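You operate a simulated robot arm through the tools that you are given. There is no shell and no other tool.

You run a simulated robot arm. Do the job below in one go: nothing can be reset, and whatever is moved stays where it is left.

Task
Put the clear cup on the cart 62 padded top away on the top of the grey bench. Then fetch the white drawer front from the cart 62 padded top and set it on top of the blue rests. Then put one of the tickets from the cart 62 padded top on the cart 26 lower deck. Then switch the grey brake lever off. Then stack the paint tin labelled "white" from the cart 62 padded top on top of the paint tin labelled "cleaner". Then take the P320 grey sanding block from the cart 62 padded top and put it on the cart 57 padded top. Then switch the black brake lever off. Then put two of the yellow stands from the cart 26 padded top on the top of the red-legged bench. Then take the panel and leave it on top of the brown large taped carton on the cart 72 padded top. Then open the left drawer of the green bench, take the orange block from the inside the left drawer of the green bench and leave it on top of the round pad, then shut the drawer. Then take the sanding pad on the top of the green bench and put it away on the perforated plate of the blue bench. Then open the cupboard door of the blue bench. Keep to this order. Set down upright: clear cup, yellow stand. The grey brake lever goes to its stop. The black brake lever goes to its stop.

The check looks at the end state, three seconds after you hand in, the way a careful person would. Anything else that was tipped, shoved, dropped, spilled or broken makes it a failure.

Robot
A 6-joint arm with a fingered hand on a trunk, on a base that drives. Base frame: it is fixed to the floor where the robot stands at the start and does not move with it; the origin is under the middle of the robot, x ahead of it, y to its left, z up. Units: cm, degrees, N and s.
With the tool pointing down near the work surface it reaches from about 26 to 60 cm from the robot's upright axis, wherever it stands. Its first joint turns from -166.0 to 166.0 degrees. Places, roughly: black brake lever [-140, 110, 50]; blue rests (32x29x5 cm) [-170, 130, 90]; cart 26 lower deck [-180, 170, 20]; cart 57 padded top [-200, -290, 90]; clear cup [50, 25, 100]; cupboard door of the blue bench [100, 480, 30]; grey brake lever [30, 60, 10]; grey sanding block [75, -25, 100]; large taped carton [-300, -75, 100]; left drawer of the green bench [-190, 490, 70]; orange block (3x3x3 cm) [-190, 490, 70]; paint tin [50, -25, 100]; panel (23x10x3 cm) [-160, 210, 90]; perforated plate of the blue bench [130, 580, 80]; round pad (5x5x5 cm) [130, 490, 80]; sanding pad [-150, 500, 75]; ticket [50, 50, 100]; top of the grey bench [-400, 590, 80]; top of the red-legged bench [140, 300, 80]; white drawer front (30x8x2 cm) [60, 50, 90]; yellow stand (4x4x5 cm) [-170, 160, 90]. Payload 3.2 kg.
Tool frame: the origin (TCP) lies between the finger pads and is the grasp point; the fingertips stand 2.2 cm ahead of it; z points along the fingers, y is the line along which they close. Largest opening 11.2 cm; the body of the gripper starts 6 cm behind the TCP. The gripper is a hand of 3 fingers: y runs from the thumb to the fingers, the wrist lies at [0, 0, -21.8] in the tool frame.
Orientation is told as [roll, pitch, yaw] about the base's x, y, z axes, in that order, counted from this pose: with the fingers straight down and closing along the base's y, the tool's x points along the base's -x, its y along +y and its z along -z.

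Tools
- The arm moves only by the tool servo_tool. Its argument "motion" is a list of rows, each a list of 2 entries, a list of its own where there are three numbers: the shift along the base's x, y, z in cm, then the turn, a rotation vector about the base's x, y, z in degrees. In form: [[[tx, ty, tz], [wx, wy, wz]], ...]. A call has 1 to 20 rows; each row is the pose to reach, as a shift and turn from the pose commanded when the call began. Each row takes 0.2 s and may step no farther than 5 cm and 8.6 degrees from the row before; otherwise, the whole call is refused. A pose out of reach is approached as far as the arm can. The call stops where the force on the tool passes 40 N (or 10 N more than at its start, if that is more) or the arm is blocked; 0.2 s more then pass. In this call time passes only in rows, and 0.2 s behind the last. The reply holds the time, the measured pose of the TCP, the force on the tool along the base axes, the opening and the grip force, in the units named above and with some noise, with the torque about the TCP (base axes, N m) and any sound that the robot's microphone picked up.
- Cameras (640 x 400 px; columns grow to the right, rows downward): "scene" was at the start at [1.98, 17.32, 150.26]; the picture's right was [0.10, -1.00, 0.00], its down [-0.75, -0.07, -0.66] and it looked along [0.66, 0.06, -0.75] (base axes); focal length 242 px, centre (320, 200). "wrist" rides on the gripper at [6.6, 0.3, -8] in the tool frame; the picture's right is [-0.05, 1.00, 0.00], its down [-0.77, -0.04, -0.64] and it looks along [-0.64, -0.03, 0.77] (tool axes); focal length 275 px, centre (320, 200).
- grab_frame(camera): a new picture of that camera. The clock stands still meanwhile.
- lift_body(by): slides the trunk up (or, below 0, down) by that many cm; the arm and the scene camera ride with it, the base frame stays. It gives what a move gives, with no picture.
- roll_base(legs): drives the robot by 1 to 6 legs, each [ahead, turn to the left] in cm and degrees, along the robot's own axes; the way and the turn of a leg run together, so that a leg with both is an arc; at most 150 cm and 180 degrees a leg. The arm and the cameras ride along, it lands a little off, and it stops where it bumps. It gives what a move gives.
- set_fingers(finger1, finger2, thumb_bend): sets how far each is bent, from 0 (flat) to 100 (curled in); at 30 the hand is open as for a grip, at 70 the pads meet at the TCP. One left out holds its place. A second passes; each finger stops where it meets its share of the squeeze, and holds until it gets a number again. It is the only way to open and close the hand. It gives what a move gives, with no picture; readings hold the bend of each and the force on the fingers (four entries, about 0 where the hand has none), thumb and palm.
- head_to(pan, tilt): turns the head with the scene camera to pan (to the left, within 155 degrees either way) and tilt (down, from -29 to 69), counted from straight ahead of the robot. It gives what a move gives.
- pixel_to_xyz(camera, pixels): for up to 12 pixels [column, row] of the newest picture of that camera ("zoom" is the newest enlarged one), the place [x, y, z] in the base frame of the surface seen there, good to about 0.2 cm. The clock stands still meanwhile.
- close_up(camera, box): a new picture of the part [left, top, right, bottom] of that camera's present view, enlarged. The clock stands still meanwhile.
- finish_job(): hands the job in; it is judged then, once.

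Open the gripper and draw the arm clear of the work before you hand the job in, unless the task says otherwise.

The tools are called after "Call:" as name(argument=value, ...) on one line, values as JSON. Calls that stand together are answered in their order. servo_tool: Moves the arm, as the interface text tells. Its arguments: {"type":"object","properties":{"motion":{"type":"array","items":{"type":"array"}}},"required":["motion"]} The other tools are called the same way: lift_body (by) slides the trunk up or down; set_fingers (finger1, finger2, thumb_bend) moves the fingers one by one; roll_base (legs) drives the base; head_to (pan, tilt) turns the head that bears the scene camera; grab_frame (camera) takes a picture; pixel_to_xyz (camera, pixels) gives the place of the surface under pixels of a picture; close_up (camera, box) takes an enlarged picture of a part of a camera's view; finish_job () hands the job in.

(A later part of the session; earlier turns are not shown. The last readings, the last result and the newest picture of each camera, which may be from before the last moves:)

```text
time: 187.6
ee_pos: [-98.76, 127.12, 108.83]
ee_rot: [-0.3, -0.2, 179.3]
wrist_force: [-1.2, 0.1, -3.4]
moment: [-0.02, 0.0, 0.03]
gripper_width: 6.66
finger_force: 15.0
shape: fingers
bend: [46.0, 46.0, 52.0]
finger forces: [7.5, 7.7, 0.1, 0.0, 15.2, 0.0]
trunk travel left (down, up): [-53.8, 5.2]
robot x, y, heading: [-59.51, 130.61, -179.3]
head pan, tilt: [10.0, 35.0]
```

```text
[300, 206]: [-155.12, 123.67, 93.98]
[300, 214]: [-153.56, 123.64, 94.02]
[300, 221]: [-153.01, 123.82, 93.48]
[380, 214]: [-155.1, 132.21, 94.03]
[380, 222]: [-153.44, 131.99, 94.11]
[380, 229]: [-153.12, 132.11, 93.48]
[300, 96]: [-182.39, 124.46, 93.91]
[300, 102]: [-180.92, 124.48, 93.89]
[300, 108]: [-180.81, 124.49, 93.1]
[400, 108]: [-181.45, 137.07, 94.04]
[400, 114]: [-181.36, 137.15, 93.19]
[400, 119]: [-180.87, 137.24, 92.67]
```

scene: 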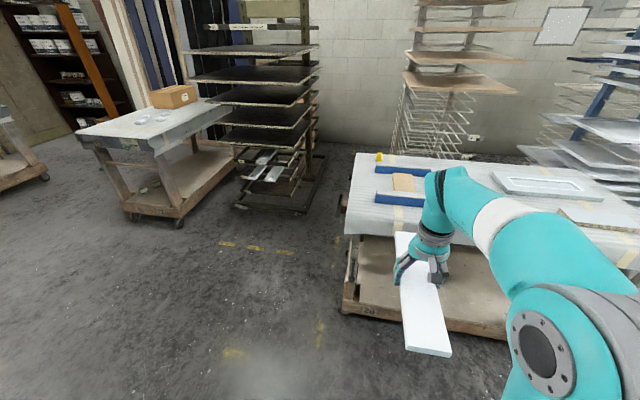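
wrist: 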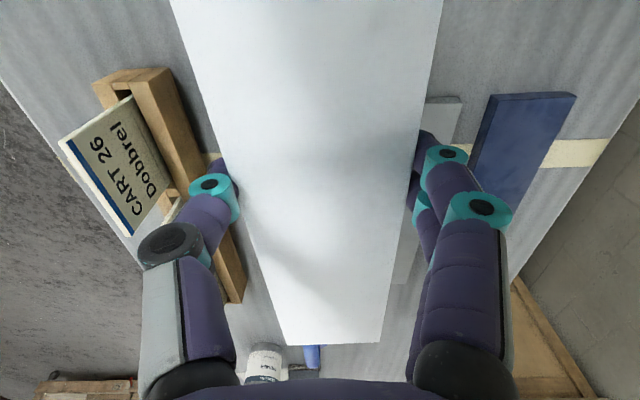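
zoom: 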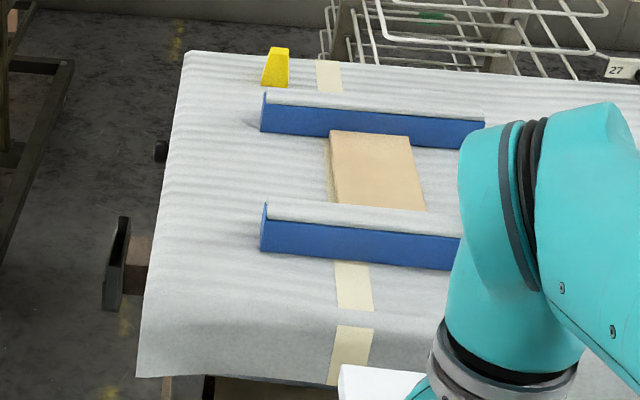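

Near rest spans x≈-153…-157, far rest -180.8…-185, tops z=94.0, so the board centre must come to x≈-169. I drive 52 cm closer.

Call:
roll_base(legs=[[52, 0]])

Call:
head_to(pan=0, tilt=45)

Call:
grab_frame(camera="scene")

Call:
grab_frame(camera="wrist")

```text
time: 190.6
ee_pos: [-150.47, 126.72, 108.59]
ee_rot: [-0.3, -0.2, 178.8]
wrist_force: [0.5, -0.2, -2.8]
moment: [-0.03, -0.02, -0.03]
gripper_width: 6.68
finger_force: 15.3
shape: fingers
bend: [46.0, 46.0, 52.0]
finger forces: [7.5, 7.8, 0.1, 0.0, 15.1, 0.1]
trunk travel left (down, up): [-53.8, 5.2]
robot x, y, heading: [-111.56, 130.16, -179.6]
head pan, tilt: [10.0, 35.0]
```

```text
time: 191.3
ee_pos: [-150.42, 126.6, 108.65]
ee_rot: [-0.3, -0.2, 178.8]
wrist_force: [0.6, 0.6, -3.2]
moment: [-0.01, 0.01, 0.0]
gripper_width: 6.65
finger_force: 15.1
shape: fingers
bend: [46.0, 46.0, 52.0]
finger forces: [7.5, 7.8, 0.0, 0.1, 15.2, 0.0]
trunk travel left (down, up): [-53.8, 5.2]
robot x, y, heading: [-111.05, 129.86, -179.6]
head pan, tilt: [0.0, 45.0]
```

```text
taken
```

scene: 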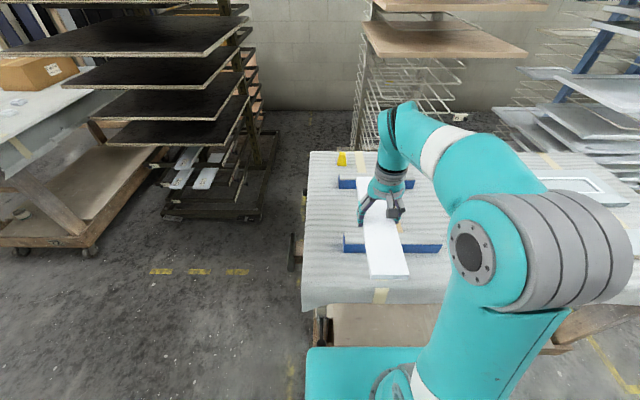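

```text
taken
```

wrist: 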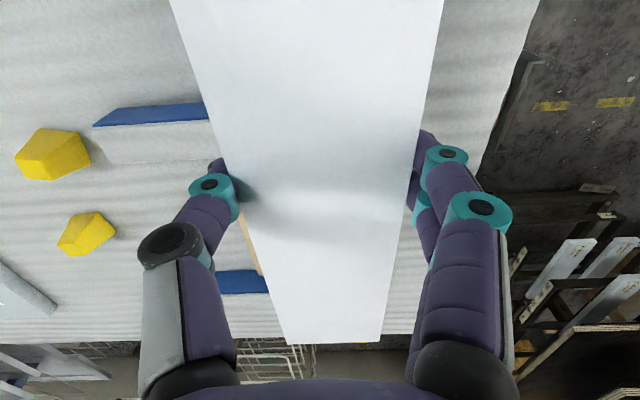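

I move the board over the rests (target TCP (-169.2,134)) and descend to just above them.

Call:
servo_tool(motion=[[[-4, 1.6, 0], [0, 0, 0.6]], [[-8, 3.2, 0], [0, 0, 1.2]], [[-12, 4.8, 0], [0, 0, 1.2]], [[-16, 6.4, -1], [0, 0, 1.2]], [[-18.8, 7.3, -2], [0, 0, 1.2]], [[-18.8, 7.3, -6], [0, 0, 1.2]], [[-18.8, 7.3, -9], [0, 0, 1.2]]])

Call:
grab_frame(camera="wrist")

Call:
close_up(camera="scene", box=[300, 120, 500, 320])

```text
time: 192.9
ee_pos: [-168.98, 133.95, 99.75]
ee_rot: [-0.2, -0.2, -179.9]
wrist_force: [-0.1, -0.4, -2.8]
moment: [-0.01, 0.0, 0.04]
gripper_width: 6.64
finger_force: 15.1
shape: fingers
bend: [46.0, 46.0, 52.0]
finger forces: [7.5, 7.7, 0.0, 0.0, 15.1, 0.1]
out of reach, approached as far as the arm can: row 5
trunk travel left (down, up): [-53.8, 5.2]
robot x, y, heading: [-111.93, 129.91, -179.5]
head pan, tilt: [0.0, 45.0]
```

```text
taken
```

wrist: 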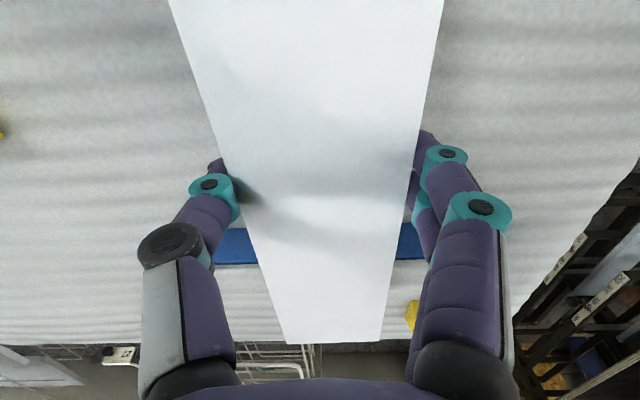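

```text
2.00 times, centred on (400, 220) of scene
```

zoom: 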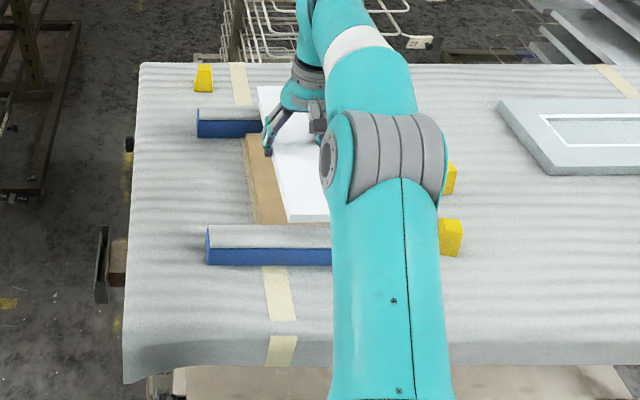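

I check where the board's ends are: query its near end (around zoom (300,215)) and the far end.

Call:
pixel_to_xyz(camera="zoom", pixels=[[300, 205], [300, 212], [305, 217], [325, 213], [262, 90], [275, 90], [285, 150], [300, 230], [300, 240], [230, 113]])

```text
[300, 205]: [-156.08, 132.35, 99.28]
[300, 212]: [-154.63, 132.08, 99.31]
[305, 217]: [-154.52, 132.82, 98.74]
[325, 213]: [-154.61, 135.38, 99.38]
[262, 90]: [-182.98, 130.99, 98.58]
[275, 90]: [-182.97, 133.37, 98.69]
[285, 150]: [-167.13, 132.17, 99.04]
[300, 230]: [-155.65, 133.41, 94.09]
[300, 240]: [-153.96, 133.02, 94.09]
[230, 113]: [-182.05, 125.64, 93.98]
```

The board ends are at x≈-154.4 and ≈-184.4, overlapping both rests, with the far end 0.7 cm low. I level it by +1.3° about y, and lower.

Call:
servo_tool(motion=[[[0.3, 0, 0], [0, 1.3, 0]], [[0.3, 0, -1.5], [0, 1.3, 0]], [[0.3, 0, -2.4], [0, 1.3, 0]], [[0.3, 0, -2.8], [0, 1.3, 0]]])

Call:
close_up(camera="scene", box=[300, 120, 500, 320])

Call:
pixel_to_xyz(camera="zoom", pixels=[[300, 212], [300, 218], [310, 226], [262, 95], [275, 95], [285, 150], [325, 213]])

```text
time: 193.9
ee_pos: [-168.92, 134.05, 96.78]
ee_rot: [-0.2, -1.6, -179.9]
wrist_force: [0.0, 0.0, -3.2]
moment: [-0.01, -0.02, 0.0]
gripper_width: 6.65
finger_force: 15.3
shape: fingers
bend: [46.0, 46.0, 52.0]
finger forces: [7.5, 7.7, 0.0, 0.1, 15.1, 0.0]
trunk travel left (down, up): [-53.8, 5.2]
robot x, y, heading: [-111.57, 129.94, -179.5]
head pan, tilt: [0.0, 45.0]
```

```text
2.00 times, centred on (400, 220) of scene
```

zoom: 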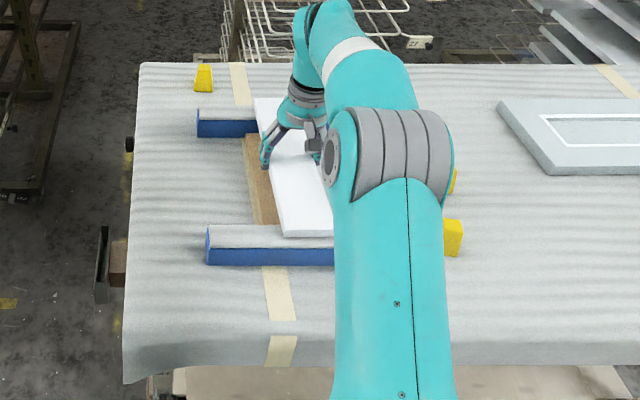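

```text
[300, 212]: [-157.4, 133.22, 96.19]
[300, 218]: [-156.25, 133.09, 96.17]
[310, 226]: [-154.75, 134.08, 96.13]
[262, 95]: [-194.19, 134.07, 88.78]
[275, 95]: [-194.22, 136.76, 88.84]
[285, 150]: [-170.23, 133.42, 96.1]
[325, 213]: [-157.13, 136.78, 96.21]
```

The board is level at top z≈96.15, i.e. 1–2 mm above the rests. I lower the last bit.

Call:
servo_tool(motion=[[[0, 0, -0.15], [0, 0, 0]], [[0, 0, -0.3], [0, 0, 0]]])

```text
time: 194.5
ee_pos: [-168.88, 133.94, 96.56]
ee_rot: [-0.3, -1.6, -179.9]
wrist_force: [-0.9, 0.6, 2.9]
moment: [-0.15, 0.04, 0.01]
gripper_width: 6.66
finger_force: 15.4
shape: fingers
bend: [46.0, 46.0, 52.0]
finger forces: [7.6, 7.5, 0.0, 0.0, 15.7, 0.0]
trunk travel left (down, up): [-53.8, 5.2]
robot x, y, heading: [-111.73, 130.29, -179.5]
head pan, tilt: [0.0, 45.0]
```

The load has passed to the rests (force +2.9 N). I open the hand and rise.

Call:
set_fingers(finger1=36, finger2=36, thumb_bend=36)

Call:
servo_tool(motion=[[[0, 0, 2], [0, 0, 0]], [[0, 0, 5], [0, 0, 0]], [[0, 0, 8], [0, 0, 0]], [[4, 0, 10], [0, -1.3, 0]], [[8, 0, 12], [0, -1.3, 0]], [[12, 0, 12], [0, -1.3, 0]], [[16, 0, 12], [0, -1.3, 0]]])

Call:
grab_frame(camera="scene")

Call:
grab_frame(camera="wrist")

```text
time: 195.5
ee_pos: [-168.97, 133.98, 96.44]
ee_rot: [-0.3, -1.4, -180.0]
wrist_force: [-0.8, -0.8, 0.0]
moment: [0.0, -0.02, 0.01]
gripper_width: 9.45
finger_force: 0.0
shape: fingers
bend: [36.0, 36.0, 36.0]
finger forces: [0.0, 0.0, 0.0, 0.0, 0.0, 0.0]
trunk travel left (down, up): [-53.8, 5.2]
robot x, y, heading: [-111.44, 129.83, -179.5]
head pan, tilt: [0.0, 45.0]
```

```text
time: 197.1
ee_pos: [-153.03, 133.8, 108.63]
ee_rot: [-0.2, -0.2, -179.9]
wrist_force: [0.4, 0.5, 0.8]
moment: [-0.02, -0.01, 0.05]
gripper_width: 9.47
finger_force: 0.0
shape: fingers
bend: [36.0, 36.0, 36.0]
finger forces: [0.1, 0.0, 0.1, 0.0, 0.0, 0.1]
trunk travel left (down, up): [-53.8, 5.2]
robot x, y, heading: [-111.44, 130.23, -179.6]
head pan, tilt: [0.0, 45.0]
```

```text
taken
```

scene: 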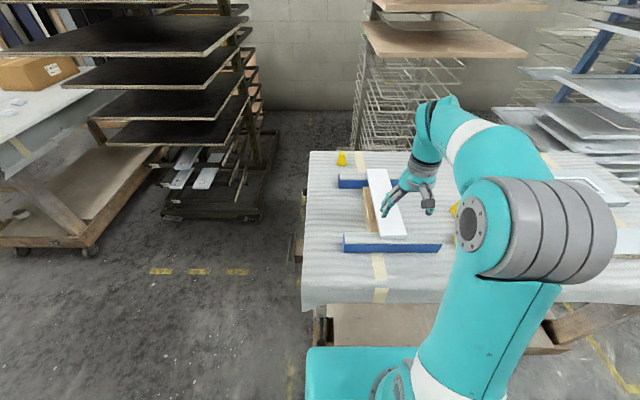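

```text
taken
```

wrist: 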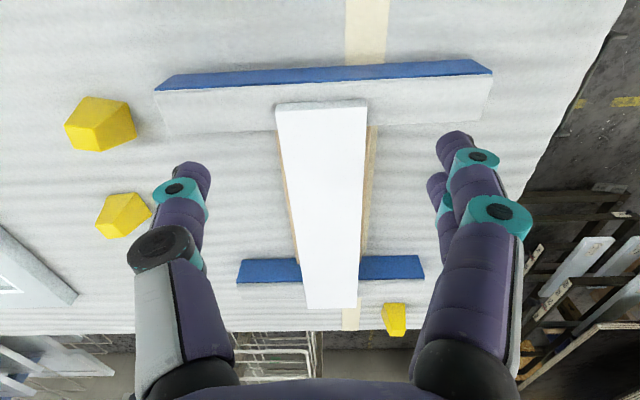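

The drawer front bridges both rests squarely. Next the ticket: I reverse straight back to the left end of cart 62 and turn left to face it.

Call:
roll_base(legs=[[-100, 0], [-72, 0], [0, 90]])

Call:
grab_frame(camera="scene")

```text
time: 209.7
ee_pos: [56.83, 88.76, 108.59]
ee_rot: [-0.3, -0.3, -89.4]
wrist_force: [0.7, 0.2, -0.7]
moment: [0.0, 0.0, 0.0]
gripper_width: 9.46
finger_force: 0.1
shape: fingers
bend: [36.0, 36.0, 36.0]
finger forces: [0.1, 0.0, 0.0, 0.1, 0.0, 0.0]
trunk travel left (down, up): [-53.8, 5.2]
robot x, y, heading: [60.17, 130.61, -89.1]
head pan, tilt: [0.0, 45.0]
```

```text
taken
```

scene: 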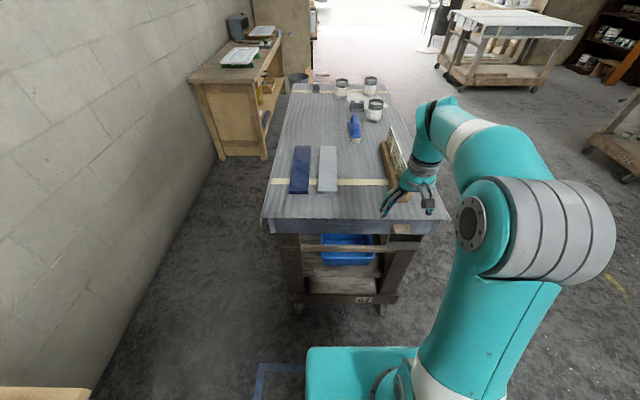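

I roll 20 cm ahead and look closely at the CART 26 ticket.

Call:
roll_base(legs=[[20, 0]])

Call:
servo_tool(motion=[[[4, 2, 2], [0, 0, 0]], [[8, 4, 4], [0, 0, 0]], [[12, 5, 6], [0, 0, 0]]])

Call:
grab_frame(camera="wrist")

Call:
head_to(pan=-15, tilt=50)

Call:
grab_frame(camera="scene")

```text
time: 211.3
ee_pos: [57.13, 68.64, 108.48]
ee_rot: [-0.3, -0.2, -89.5]
wrist_force: [0.3, -0.7, -1.1]
moment: [-0.04, -0.01, 0.03]
gripper_width: 9.47
finger_force: 0.0
shape: fingers
bend: [36.0, 36.0, 36.0]
finger forces: [0.0, 0.0, 0.0, 0.1, 0.0, 0.1]
trunk travel left (down, up): [-53.8, 5.2]
robot x, y, heading: [60.57, 110.05, -89.2]
head pan, tilt: [0.0, 45.0]
```

```text
time: 212.1
ee_pos: [69.43, 73.73, 114.57]
ee_rot: [-0.3, -0.3, -89.5]
wrist_force: [0.3, -0.6, 1.2]
moment: [0.0, 0.0, -0.01]
gripper_width: 9.49
finger_force: 0.1
shape: fingers
bend: [36.0, 36.0, 36.0]
finger forces: [0.0, 0.1, 0.1, 0.0, 0.1, 0.1]
trunk travel left (down, up): [-53.8, 5.2]
robot x, y, heading: [60.54, 110.63, -89.2]
head pan, tilt: [0.0, 45.0]
```

```text
taken
```

wrist: 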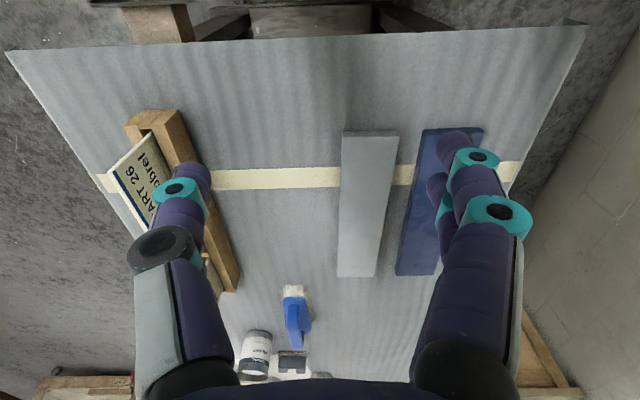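

```text
time: 212.9
ee_pos: [69.27, 73.77, 114.41]
ee_rot: [-0.3, -0.1, -89.6]
wrist_force: [-0.6, -1.1, 0.1]
moment: [0.01, 0.04, -0.03]
gripper_width: 9.44
finger_force: 0.1
shape: fingers
bend: [36.0, 36.0, 36.0]
finger forces: [0.1, 0.0, 0.0, 0.0, 0.0, 0.0]
trunk travel left (down, up): [-53.8, 5.2]
robot x, y, heading: [60.51, 110.3, -89.5]
head pan, tilt: [-15.0, 50.0]
```

```text
taken
```

scene: 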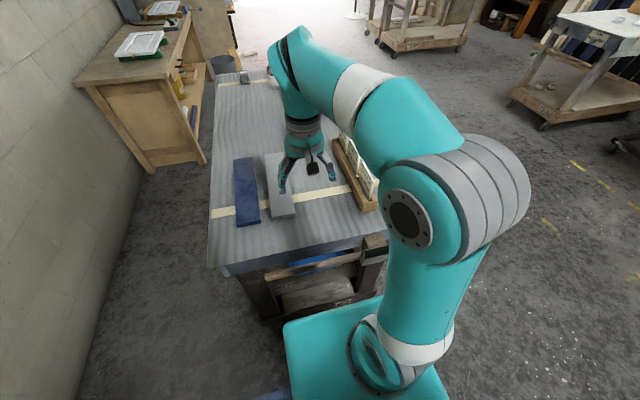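

Call:
close_up(camera="scene", box=[320, 120, 400, 220])

Call:
close_up(camera="wrist", box=[90, 90, 250, 310])

Call:
pixel_to_xyz(camera="wrist", pixels=[[111, 173], [145, 134], [130, 195], [152, 150], [125, 170], [140, 150], [135, 165], [138, 120], [165, 115], [190, 135], [148, 218]])

```text
4.00 times, centred on (360, 170) of scene
```

zoom: 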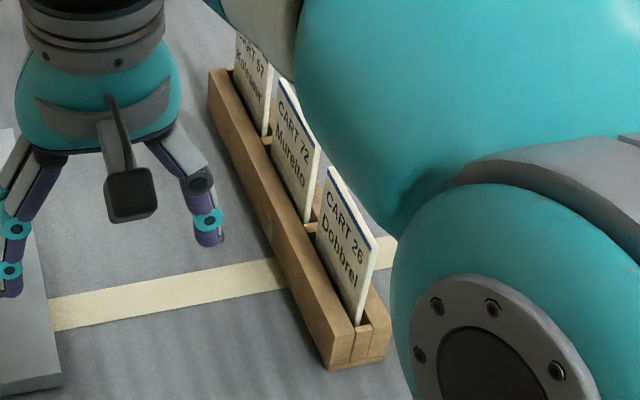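

```text
1.82 times, centred on (170, 200) of wrist
```

zoom: 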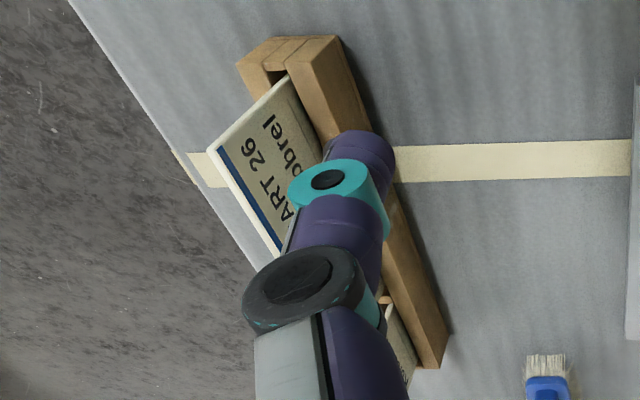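

```text
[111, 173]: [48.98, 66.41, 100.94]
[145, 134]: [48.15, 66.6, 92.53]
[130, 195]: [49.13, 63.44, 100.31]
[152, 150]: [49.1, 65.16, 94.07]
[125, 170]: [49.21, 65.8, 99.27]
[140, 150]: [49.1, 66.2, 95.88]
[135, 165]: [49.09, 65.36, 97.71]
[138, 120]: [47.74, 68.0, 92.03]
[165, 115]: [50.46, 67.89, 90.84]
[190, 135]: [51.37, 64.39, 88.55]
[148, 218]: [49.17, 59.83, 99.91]
```

The CART 26 ticket stands nearly vertical at x≈49.1, y≈59.5–66.5, top z≈101. I move the hand over it and descend to straddle its upper part.

Call:
servo_tool(motion=[[[-4, -2, 0], [0, 0, 0]], [[-8, -4, 0], [0, 0, 0]], [[-12, -6, 0], [0, 0, 0]], [[-16, -8.2, -1], [0, 0, 0]], [[-20.2, -10.7, -2], [0, 0, 0]], [[-20.2, -10.7, -6], [0, 0, 0]], [[-20.2, -10.7, -9], [0, 0, 0]]])

Call:
grab_frame(camera="wrist")

```text
time: 214.5
ee_pos: [48.81, 63.03, 105.69]
ee_rot: [-0.3, -0.2, -89.4]
wrist_force: [-1.0, 0.1, -0.1]
moment: [-0.02, -0.02, 0.01]
gripper_width: 9.46
finger_force: 0.0
shape: fingers
bend: [36.0, 36.0, 36.0]
finger forces: [0.0, 0.0, 0.1, 0.1, 0.0, 0.1]
trunk travel left (down, up): [-53.8, 5.2]
robot x, y, heading: [60.36, 110.14, -89.5]
head pan, tilt: [-15.0, 50.0]
```

```text
taken
```

wrist: 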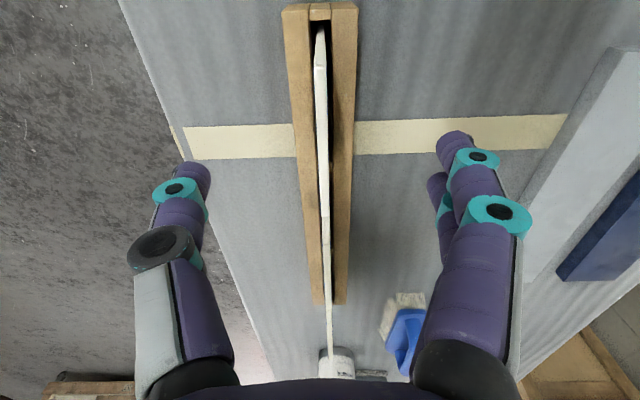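

The ticket edge is centred at column ≈323. I descend to z≈99.3 and half close.

Call:
servo_tool(motion=[[[0.1, 0, -3.5], [0, 0, 0]], [[0.2, 0, -6.3], [0, 0, 0]]])

Call:
set_fingers(finger1=58, finger2=58, thumb_bend=58)

Call:
grab_frame(camera="wrist")

Call:
close_up(camera="scene", box=[300, 110, 420, 230])

```text
time: 215.1
ee_pos: [48.91, 63.2, 99.2]
ee_rot: [-0.3, -0.1, -89.7]
wrist_force: [-0.7, -0.3, 0.2]
moment: [0.02, 0.02, 0.02]
gripper_width: 9.48
finger_force: 0.1
shape: fingers
bend: [36.0, 36.0, 36.0]
finger forces: [0.0, 0.0, 0.0, 0.0, 0.0, 0.0]
trunk travel left (down, up): [-53.8, 5.2]
robot x, y, heading: [60.6, 110.42, -89.3]
head pan, tilt: [-15.0, 50.0]
```

```text
time: 216.1
ee_pos: [49.05, 63.19, 99.23]
ee_rot: [-0.3, -0.3, -89.5]
wrist_force: [0.7, 0.2, 0.2]
moment: [-0.01, -0.02, 0.02]
gripper_width: 3.55
finger_force: 0.0
shape: fingers
bend: [57.0, 57.0, 57.0]
finger forces: [0.1, 0.1, 0.0, 0.0, 0.0, 0.0]
trunk travel left (down, up): [-53.8, 5.2]
robot x, y, heading: [60.65, 110.18, -89.3]
head pan, tilt: [-15.0, 50.0]
```

```text
taken
```

wrist: 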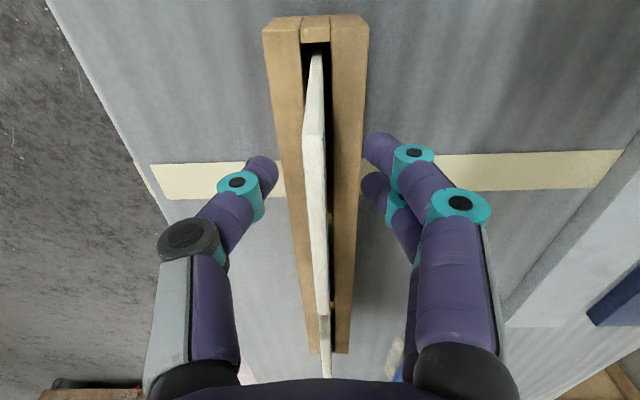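

```text
3.33 times, centred on (360, 170) of scene
```

zoom: 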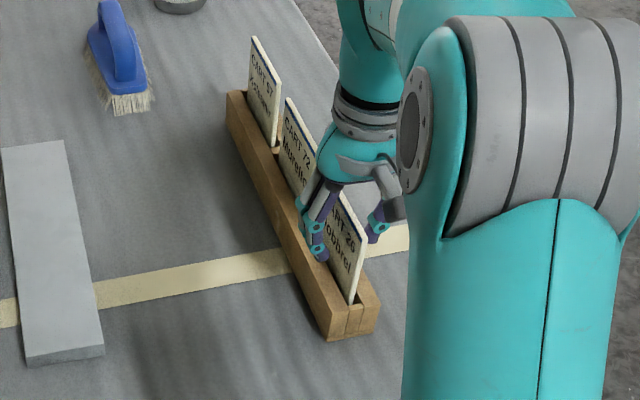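

The ticket's top edge runs from (315,130) to (325,315), centred between thumb and fingers. I close fully on it.

Call:
set_fingers(finger1=76, finger2=76, thumb_bend=76)

Call:
grab_frame(camera="wrist")

```text
time: 217.1
ee_pos: [49.01, 63.04, 99.24]
ee_rot: [-0.2, -0.1, -89.6]
wrist_force: [0.6, 0.0, 0.2]
moment: [-0.01, 0.03, 0.03]
gripper_width: 0.34
finger_force: 9.6
shape: fingers
bend: [73.0, 73.0, 71.0]
finger forces: [4.9, 4.5, 0.0, 0.0, 9.6, 0.0]
trunk travel left (down, up): [-53.8, 5.2]
robot x, y, heading: [60.68, 110.34, -89.3]
head pan, tilt: [-15.0, 50.0]
```

```text
taken
```

wrist: 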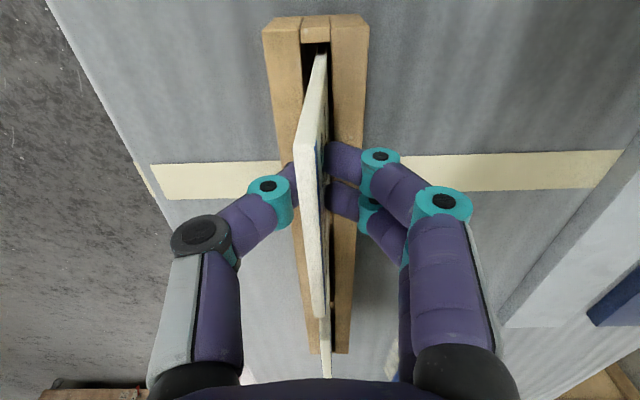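

The ticket is pinched (9.6 N, 0.34 cm). I pull it straight up out of the slot.

Call:
servo_tool(motion=[[[0, 0, 1.5], [0, 0, 0]], [[0, 0, 3], [0, 0, 0]], [[0, 0, 5], [0, 0, 0]], [[0, 0, 8], [0, 0, 0]], [[0, 0, 12], [0, 0, 0]]])

Call:
grab_frame(camera="wrist")

Call:
close_up(camera="scene", box=[280, 80, 440, 230])

```text
time: 218.3
ee_pos: [49.32, 62.95, 111.36]
ee_rot: [-0.3, -0.4, -89.5]
wrist_force: [-0.1, -1.0, -0.2]
moment: [-0.01, -0.03, -0.01]
gripper_width: 0.36
finger_force: 9.3
shape: fingers
bend: [73.0, 73.0, 71.0]
finger forces: [4.8, 4.8, 0.1, 0.0, 9.7, 0.1]
trunk travel left (down, up): [-53.8, 5.2]
robot x, y, heading: [60.61, 110.46, -89.4]
head pan, tilt: [-15.0, 50.0]
```

```text
taken
```

wrist: 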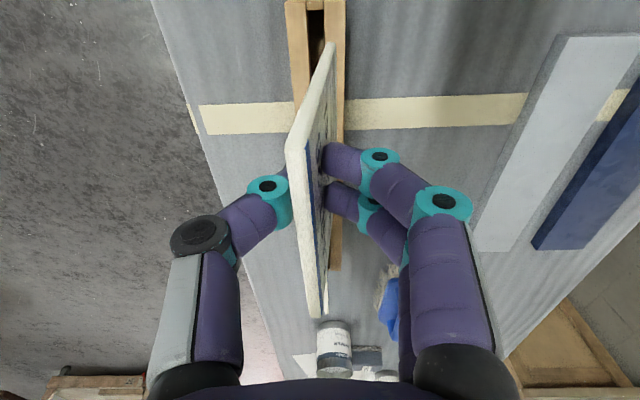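

```text
2.67 times, centred on (360, 155) of scene
```

zoom: 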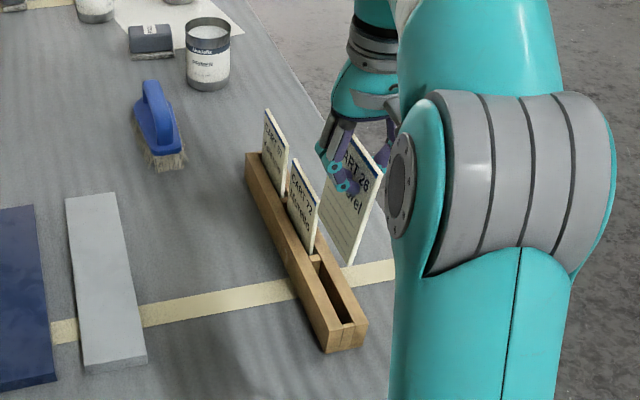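

The ticket is out of its slot. I measure its lowest corner in the wrist view and then draw back to travel.

Call:
pixel_to_xyz(camera="wrist", pixels=[[334, 48], [328, 60], [290, 150], [315, 310], [300, 140], [310, 200]])

Call:
servo_tool(motion=[[[2, 1, 3], [0, 0, 0]], [[4, 3, 5], [0, 0, 0]], [[7, 5, 6], [0, 0, 0]]])

```text
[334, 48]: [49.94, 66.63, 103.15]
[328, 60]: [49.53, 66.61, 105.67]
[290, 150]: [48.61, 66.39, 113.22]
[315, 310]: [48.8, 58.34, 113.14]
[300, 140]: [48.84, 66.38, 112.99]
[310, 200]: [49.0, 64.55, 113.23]
```

```text
time: 219.1
ee_pos: [56.22, 68.18, 117.24]
ee_rot: [-0.3, -0.2, -89.7]
wrist_force: [0.0, 0.0, 0.5]
moment: [0.0, 0.02, 0.01]
gripper_width: 0.35
finger_force: 9.1
shape: fingers
bend: [73.0, 73.0, 71.0]
finger forces: [4.8, 4.6, 0.1, 0.0, 9.6, 0.0]
trunk travel left (down, up): [-53.8, 5.2]
robot x, y, heading: [60.61, 110.29, -89.3]
head pan, tilt: [-15.0, 50.0]
```

The ticket is ~8 cm wide, ~11 cm tall, hanging 9 cm below the TCP. I back up to y≈168, turn to face cart 26 and approach.

Call:
roll_base(legs=[[-58, 0], [0, -91], [140, 0]])

Call:
head_to(pan=0, tilt=35)

Call:
grab_frame(camera="scene")

```text
time: 232.9
ee_pos: [-122.68, 176.99, 117.17]
ee_rot: [-0.2, -0.2, 178.4]
wrist_force: [-0.5, 0.0, -0.1]
moment: [0.0, -0.02, 0.03]
gripper_width: 0.34
finger_force: 9.5
shape: fingers
bend: [73.0, 73.0, 71.0]
finger forces: [4.8, 4.7, 0.0, 0.1, 9.6, 0.0]
trunk travel left (down, up): [-53.8, 5.2]
robot x, y, heading: [-80.59, 171.26, 179.0]
head pan, tilt: [-15.0, 50.0]
```

```text
time: 233.6
ee_pos: [-122.58, 177.02, 117.31]
ee_rot: [-0.3, -0.1, 178.4]
wrist_force: [0.0, -0.4, -1.8]
moment: [-0.05, 0.01, -0.02]
gripper_width: 0.31
finger_force: 9.4
shape: fingers
bend: [73.0, 73.0, 71.0]
finger forces: [4.8, 4.7, 0.0, 0.1, 9.7, 0.0]
trunk travel left (down, up): [-53.8, 5.2]
robot x, y, heading: [-80.53, 171.17, 178.7]
head pan, tilt: [0.0, 35.0]
```

```text
taken
```

scene: 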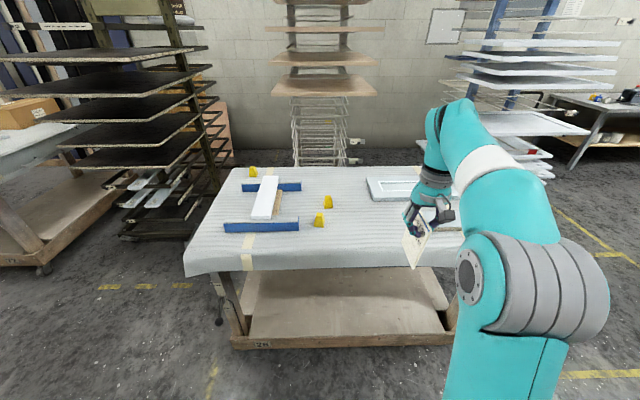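

The black lever is visible at (228,300) on cart 26's left front. I enlarge it and measure the lower deck.

Call:
close_up(camera="scene", box=[180, 240, 300, 360])

Call:
pixel_to_xyz(camera="scene", pixels=[[235, 338], [240, 345], [445, 325], [430, 335], [340, 335], [340, 320], [340, 270], [340, 250], [219, 322], [224, 280], [250, 275], [450, 275]])

```text
3.33 times, centred on (240, 300) of scene
```

zoom: 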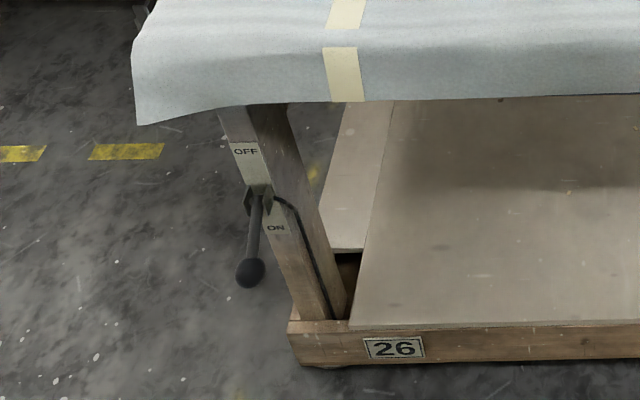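

```text
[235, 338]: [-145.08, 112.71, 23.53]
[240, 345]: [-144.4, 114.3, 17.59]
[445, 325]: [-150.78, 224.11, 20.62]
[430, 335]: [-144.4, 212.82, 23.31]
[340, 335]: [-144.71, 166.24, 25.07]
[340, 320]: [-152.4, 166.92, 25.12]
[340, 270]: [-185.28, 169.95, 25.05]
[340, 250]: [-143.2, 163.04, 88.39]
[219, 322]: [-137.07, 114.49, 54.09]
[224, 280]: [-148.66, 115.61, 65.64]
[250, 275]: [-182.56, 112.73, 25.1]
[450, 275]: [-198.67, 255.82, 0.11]
```

I lower the trunk here in free space so that the arm can reach the lower deck.

Call:
lift_body(by=-53)

Call:
grab_frame(camera="scene")

```text
refused: -53 is not a number from -40 to 40
```

```text
taken
```

scene: 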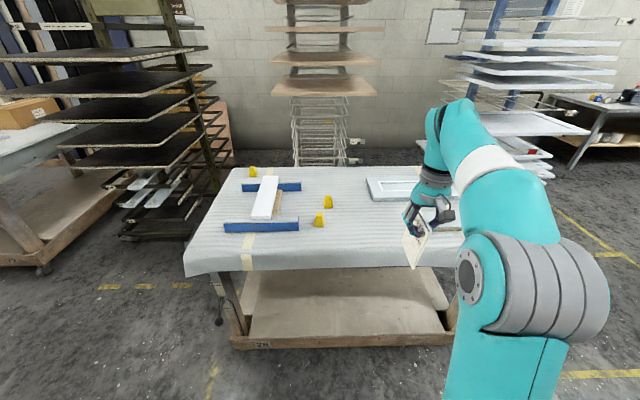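

The limit is 40 cm per call, so I lower in two steps.

Call:
lift_body(by=-38)

Call:
lift_body(by=-15)

Call:
servo_tool(motion=[[[0, 0, 0], [0, 0, -8]], [[0, 0, 0], [0, 0, -16]], [[0, 0, 0], [0, 0, -24]], [[0, 0, 0], [0, 0, -32]], [[0, 0, 0], [0, 0, -40]], [[0, 0, 0], [0, 0, -48]], [[0, 0, 0], [0, 0, -56]], [[0, 0, 0], [0, 0, -64]], [[0, 0, 0], [0, 0, -72]], [[0, 0, 0], [0, 0, -80]], [[0, 0, 0], [0, 0, -88]]])

Call:
grab_frame(camera="scene")

Call:
grab_frame(camera="wrist")

```text
time: 237.3
ee_pos: [-122.59, 177.14, 79.29]
ee_rot: [-0.4, -0.2, 178.5]
wrist_force: [0.1, -0.6, -0.6]
moment: [-0.01, 0.01, 0.01]
gripper_width: 0.3
finger_force: 9.7
shape: fingers
bend: [73.0, 73.0, 71.0]
finger forces: [4.8, 4.6, 0.0, 0.1, 9.6, 0.0]
trunk travel left (down, up): [-15.8, 43.2]
robot x, y, heading: [-80.67, 170.86, 178.6]
head pan, tilt: [0.0, 35.0]
```

```text
time: 239.1
ee_pos: [-122.57, 177.01, 64.29]
ee_rot: [-0.4, -0.2, 178.4]
wrist_force: [-1.1, -0.7, -0.2]
moment: [-0.01, -0.01, 0.03]
gripper_width: 0.31
finger_force: 9.4
shape: fingers
bend: [73.0, 73.0, 71.0]
finger forces: [4.8, 4.7, 0.0, 0.1, 9.6, 0.0]
trunk travel left (down, up): [-0.8, 58.2]
robot x, y, heading: [-80.49, 171.29, 179.0]
head pan, tilt: [0.0, 35.0]
```

```text
time: 241.4
ee_pos: [-122.71, 177.11, 64.26]
ee_rot: [-0.3, -0.2, 90.3]
wrist_force: [-0.2, 1.2, 0.4]
moment: [0.03, 0.01, 0.02]
gripper_width: 0.29
finger_force: 9.4
shape: fingers
bend: [74.0, 73.0, 71.0]
finger forces: [4.7, 4.8, 0.1, 0.1, 9.6, 0.0]
trunk travel left (down, up): [-0.8, 58.2]
robot x, y, heading: [-80.7, 171.35, 178.8]
head pan, tilt: [0.0, 35.0]
```

```text
taken
```

scene: 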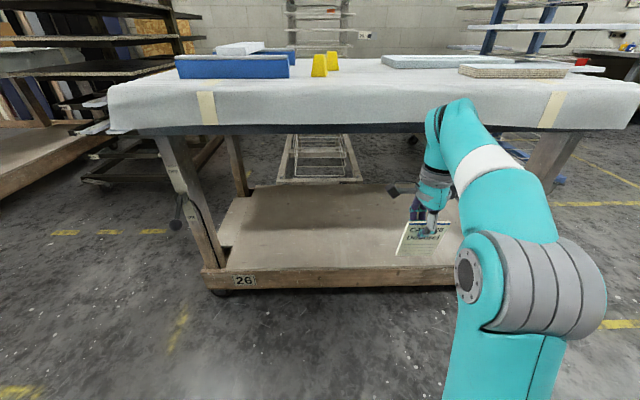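

```text
taken
```

wrist: 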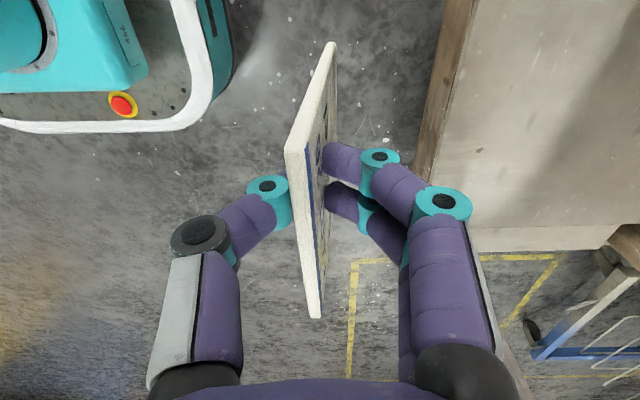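

The view shows the deck clearly and my base rim. I check the base front, then pitch the tool forward about +y while lowering, so the ticket leans toward horizontal.

Call:
pixel_to_xyz(camera="wrist", pixels=[[100, 128], [30, 130], [180, 118], [205, 90], [230, 60], [440, 100], [460, 200], [500, 100]])

Call:
servo_tool(motion=[[[0, 0, -1], [0, 8, 0]], [[0, -1, -3], [0, 16, 0]], [[0, -2, -6], [0, 24, 0]], [[0, -3, -9], [0, 32, 0]], [[0, -4, -13], [0, 40, 0]], [[0, -5, -17], [0, 48, 0]], [[0, -6, -20], [0, 55, 0]]])

Call:
grab_frame(camera="scene")

Call:
grab_frame(camera="wrist")

```text
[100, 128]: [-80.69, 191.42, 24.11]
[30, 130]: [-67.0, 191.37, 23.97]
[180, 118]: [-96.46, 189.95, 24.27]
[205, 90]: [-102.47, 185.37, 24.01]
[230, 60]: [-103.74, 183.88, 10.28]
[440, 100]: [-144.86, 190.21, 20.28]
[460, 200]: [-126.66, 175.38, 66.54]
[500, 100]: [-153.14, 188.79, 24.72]
```

```text
time: 243.1
ee_pos: [-122.37, 170.67, 49.66]
ee_rot: [43.1, 3.2, 93.3]
wrist_force: [0.0, -0.2, -1.0]
moment: [0.01, -0.02, 0.03]
gripper_width: 0.3
finger_force: 9.2
shape: fingers
bend: [74.0, 74.0, 71.0]
finger forces: [4.6, 4.5, 0.0, 0.0, 9.5, 0.1]
out of reach, approached as far as the arm can: row 6, 7
trunk travel left (down, up): [-0.8, 58.2]
robot x, y, heading: [-80.31, 171.28, 178.8]
head pan, tilt: [0.0, 35.0]
```

```text
taken
```

scene: 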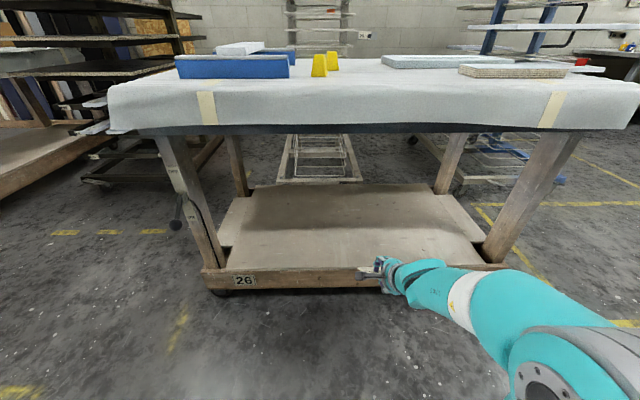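

```text
taken
```

wrist: 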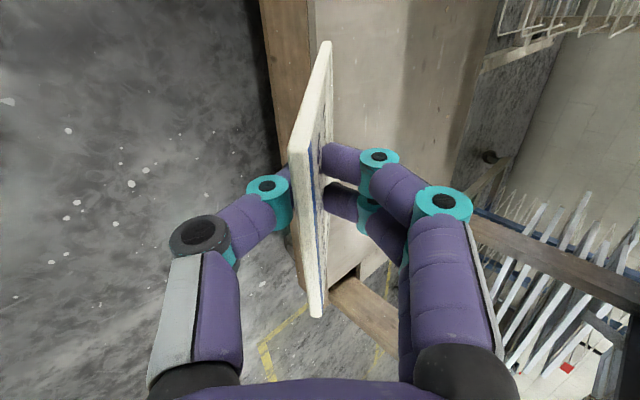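

The tool is pitched 43° forward with the ticket inclined; that is enough. I push it a bit farther ahead and lower, then drive in toward the deck.

Call:
servo_tool(motion=[[[-3, 0, -3], [0, 0, 0]], [[-6, 0, -6], [0, 0, 0]], [[-7, 0, -9], [0, 0, 0]], [[-7, 0, -11], [0, 0, 0]]])

Call:
grab_frame(camera="scene")

```text
time: 244.1
ee_pos: [-129.51, 170.8, 38.85]
ee_rot: [43.1, 3.4, 93.3]
wrist_force: [-0.1, 0.0, -1.0]
moment: [0.02, -0.02, 0.01]
gripper_width: 0.33
finger_force: 9.1
shape: fingers
bend: [74.0, 74.0, 71.0]
finger forces: [4.6, 4.5, 0.0, 0.1, 9.3, 0.0]
trunk travel left (down, up): [-0.8, 58.2]
robot x, y, heading: [-80.4, 170.8, 178.7]
head pan, tilt: [0.0, 35.0]
```

```text
taken
```

scene: 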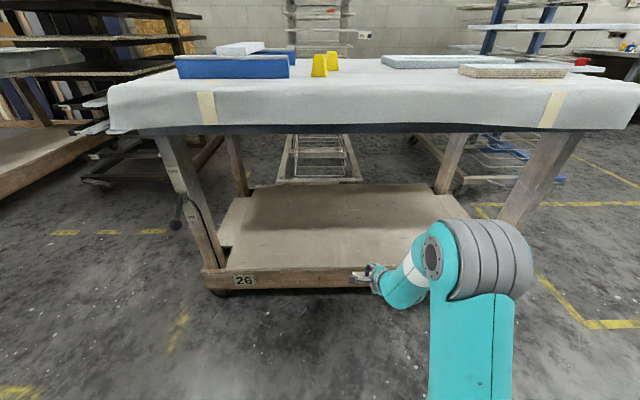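

I check the elbow's and forearm's position before driving toward the cart.

Call:
pixel_to_xyz(camera="scene", pixels=[[470, 225], [520, 250], [440, 225], [400, 265], [415, 245], [380, 275], [430, 130], [250, 132], [500, 130]])

```text
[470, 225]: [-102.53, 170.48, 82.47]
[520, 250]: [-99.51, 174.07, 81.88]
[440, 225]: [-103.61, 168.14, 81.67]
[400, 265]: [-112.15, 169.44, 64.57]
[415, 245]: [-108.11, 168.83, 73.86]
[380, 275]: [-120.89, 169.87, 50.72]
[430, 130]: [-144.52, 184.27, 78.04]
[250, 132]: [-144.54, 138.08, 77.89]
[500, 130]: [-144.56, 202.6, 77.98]
```

The elbow front is at x≈-104, z≈82, so I keep 9 cm from the cart's top edge: drive only 27 cm.

Call:
roll_base(legs=[[27, 0]])

Call:
grab_frame(camera="scene")

Call:
grab_frame(camera="wrist")

```text
time: 245.9
ee_pos: [-155.49, 171.25, 38.85]
ee_rot: [43.2, 3.4, 93.4]
wrist_force: [0.2, 0.2, -0.5]
moment: [0.01, 0.0, 0.0]
gripper_width: 0.31
finger_force: 9.6
shape: fingers
bend: [74.0, 74.0, 71.0]
finger forces: [4.5, 4.3, 0.1, 0.1, 9.4, 0.0]
trunk travel left (down, up): [-0.8, 58.2]
robot x, y, heading: [-106.59, 171.56, 178.9]
head pan, tilt: [0.0, 35.0]
```

```text
taken
```

scene: 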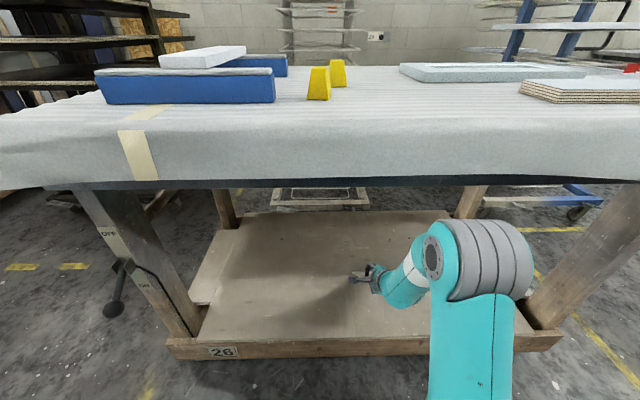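

```text
taken
```

wrist: 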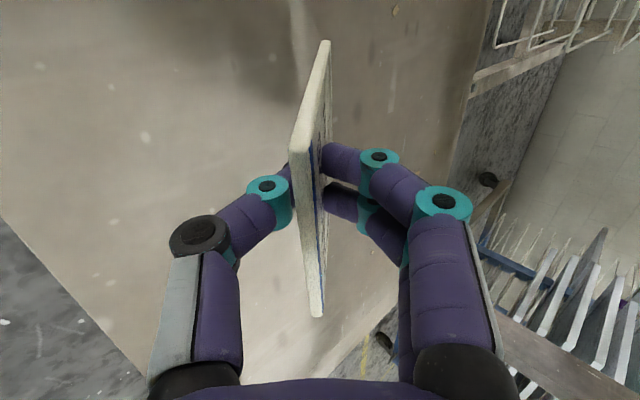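

The ticket is over the deck. I lower it until its lower edge is just above or touching the deck.

Call:
servo_tool(motion=[[[0, 0, -2], [0, 0, 0]], [[0, 0, -4], [0, 0, 0]], [[0, 0, -5.5], [0, 0, 0]], [[0, 0, -6.5], [0, 0, 0]]])

Call:
close_up(camera="scene", box=[310, 220, 470, 340])

Call:
grab_frame(camera="wrist")

```text
time: 246.9
ee_pos: [-157.45, 172.59, 34.47]
ee_rot: [42.4, 4.5, 93.7]
wrist_force: [-0.6, -0.6, -0.4]
moment: [0.0, -0.02, 0.02]
gripper_width: 0.29
finger_force: 10.0
shape: fingers
bend: [74.0, 74.0, 71.0]
finger forces: [4.6, 4.5, 0.1, 0.0, 9.3, 0.0]
out of reach, approached as far as the arm can: row 1, 2, 3, 4
trunk travel left (down, up): [-0.8, 58.2]
robot x, y, heading: [-106.71, 171.65, 178.8]
head pan, tilt: [0.0, 35.0]
```

```text
3.33 times, centred on (390, 280) of scene
```

zoom: 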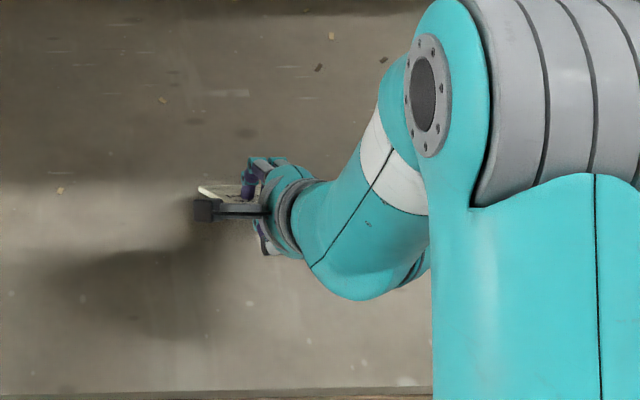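

```text
taken
```

wrist: 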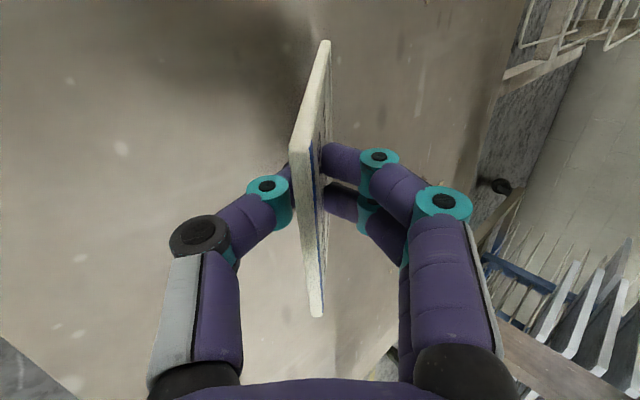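

The arm is at its lower limit, with the ticket's edge ~3 cm above the deck. I drop the trunk the last 0.8 cm and steepen the tool a bit to bring the edge lower.

Call:
lift_body(by=-0.7)

Call:
servo_tool(motion=[[[0.5, 0, -0.3], [0, -6, 0]], [[1, 0, -0.8], [0, -12, 0]], [[1, 0, -1.3], [0, -16, 0]]])

Call:
grab_frame(camera="wrist")

```text
time: 247.5
ee_pos: [-157.34, 172.56, 33.73]
ee_rot: [42.3, 4.6, 93.8]
wrist_force: [0.6, -1.2, 0.6]
moment: [0.0, -0.05, 0.0]
gripper_width: 0.31
finger_force: 9.4
shape: fingers
bend: [74.0, 74.0, 71.0]
finger forces: [4.6, 4.4, 0.1, 0.1, 9.4, 0.1]
trunk travel left (down, up): [-0.1, 58.9]
robot x, y, heading: [-106.62, 171.85, 178.6]
head pan, tilt: [0.0, 35.0]
```

```text
time: 248.3
ee_pos: [-156.41, 172.25, 32.78]
ee_rot: [28.8, 5.8, 92.9]
wrist_force: [1.0, -0.4, 0.4]
moment: [0.04, 0.02, -0.03]
gripper_width: 0.29
finger_force: 9.8
shape: fingers
bend: [74.0, 74.0, 69.0]
finger forces: [4.1, 5.8, 0.0, 0.0, 9.8, 0.1]
out of reach, approached as far as the arm can: row 3
trunk travel left (down, up): [-0.1, 58.9]
robot x, y, heading: [-107.1, 171.47, 178.8]
head pan, tilt: [0.0, 35.0]
```

```text
taken
```

wrist: 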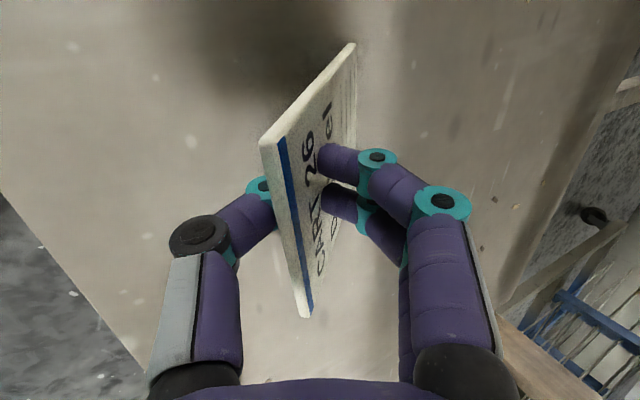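

The ticket pivoted in the grip, so its lower edge already rests on the deck. I release it gently: fingers first to a small opening.

Call:
set_fingers(finger1=58, finger2=58, thumb_bend=62)

Call:
grab_frame(camera="wrist")

```text
time: 249.3
ee_pos: [-156.52, 172.3, 32.69]
ee_rot: [28.7, 5.7, 92.8]
wrist_force: [0.0, 0.6, 0.0]
moment: [-0.03, 0.01, 0.02]
gripper_width: 2.81
finger_force: 0.0
shape: fingers
bend: [57.0, 57.0, 62.0]
finger forces: [0.1, 0.0, 0.0, 0.0, 0.3, 0.0]
trunk travel left (down, up): [-0.1, 58.9]
robot x, y, heading: [-106.84, 171.57, 178.9]
head pan, tilt: [0.0, 35.0]
```

```text
taken
```

wrist: 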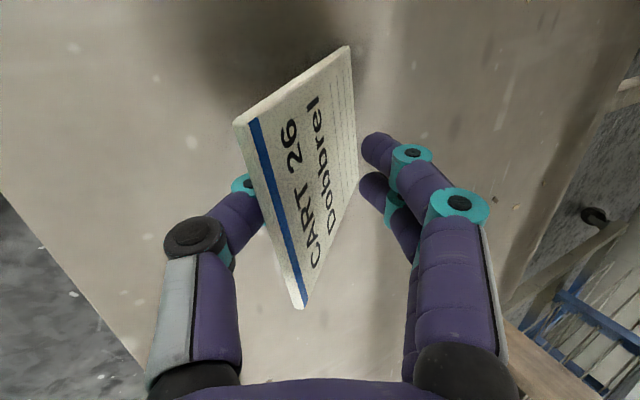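

The ticket leans on the thumb. I open the thumb further so that the ticket reclines more.

Call:
set_fingers(finger1=45, finger2=45, thumb_bend=42)

Call:
grab_frame(camera="wrist")

```text
time: 250.3
ee_pos: [-156.5, 172.28, 32.89]
ee_rot: [28.7, 5.7, 92.7]
wrist_force: [0.2, 0.2, -0.1]
moment: [0.0, -0.02, -0.02]
gripper_width: 7.31
finger_force: 0.1
shape: fingers
bend: [45.0, 45.0, 42.0]
finger forces: [0.1, 0.0, 0.1, 0.0, 0.0, 0.0]
trunk travel left (down, up): [-0.1, 58.9]
robot x, y, heading: [-106.7, 171.87, 179.0]
head pan, tilt: [0.0, 35.0]
```

```text
taken
```

wrist: 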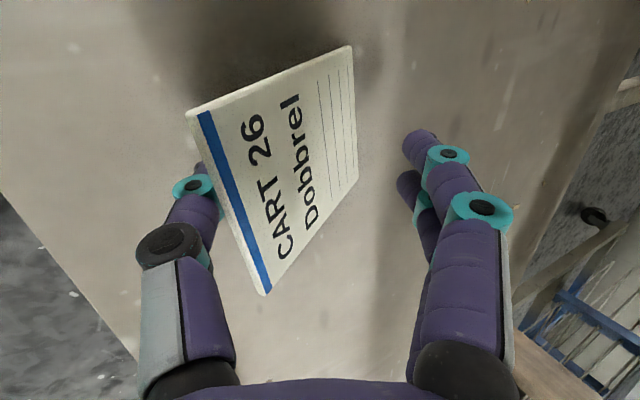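

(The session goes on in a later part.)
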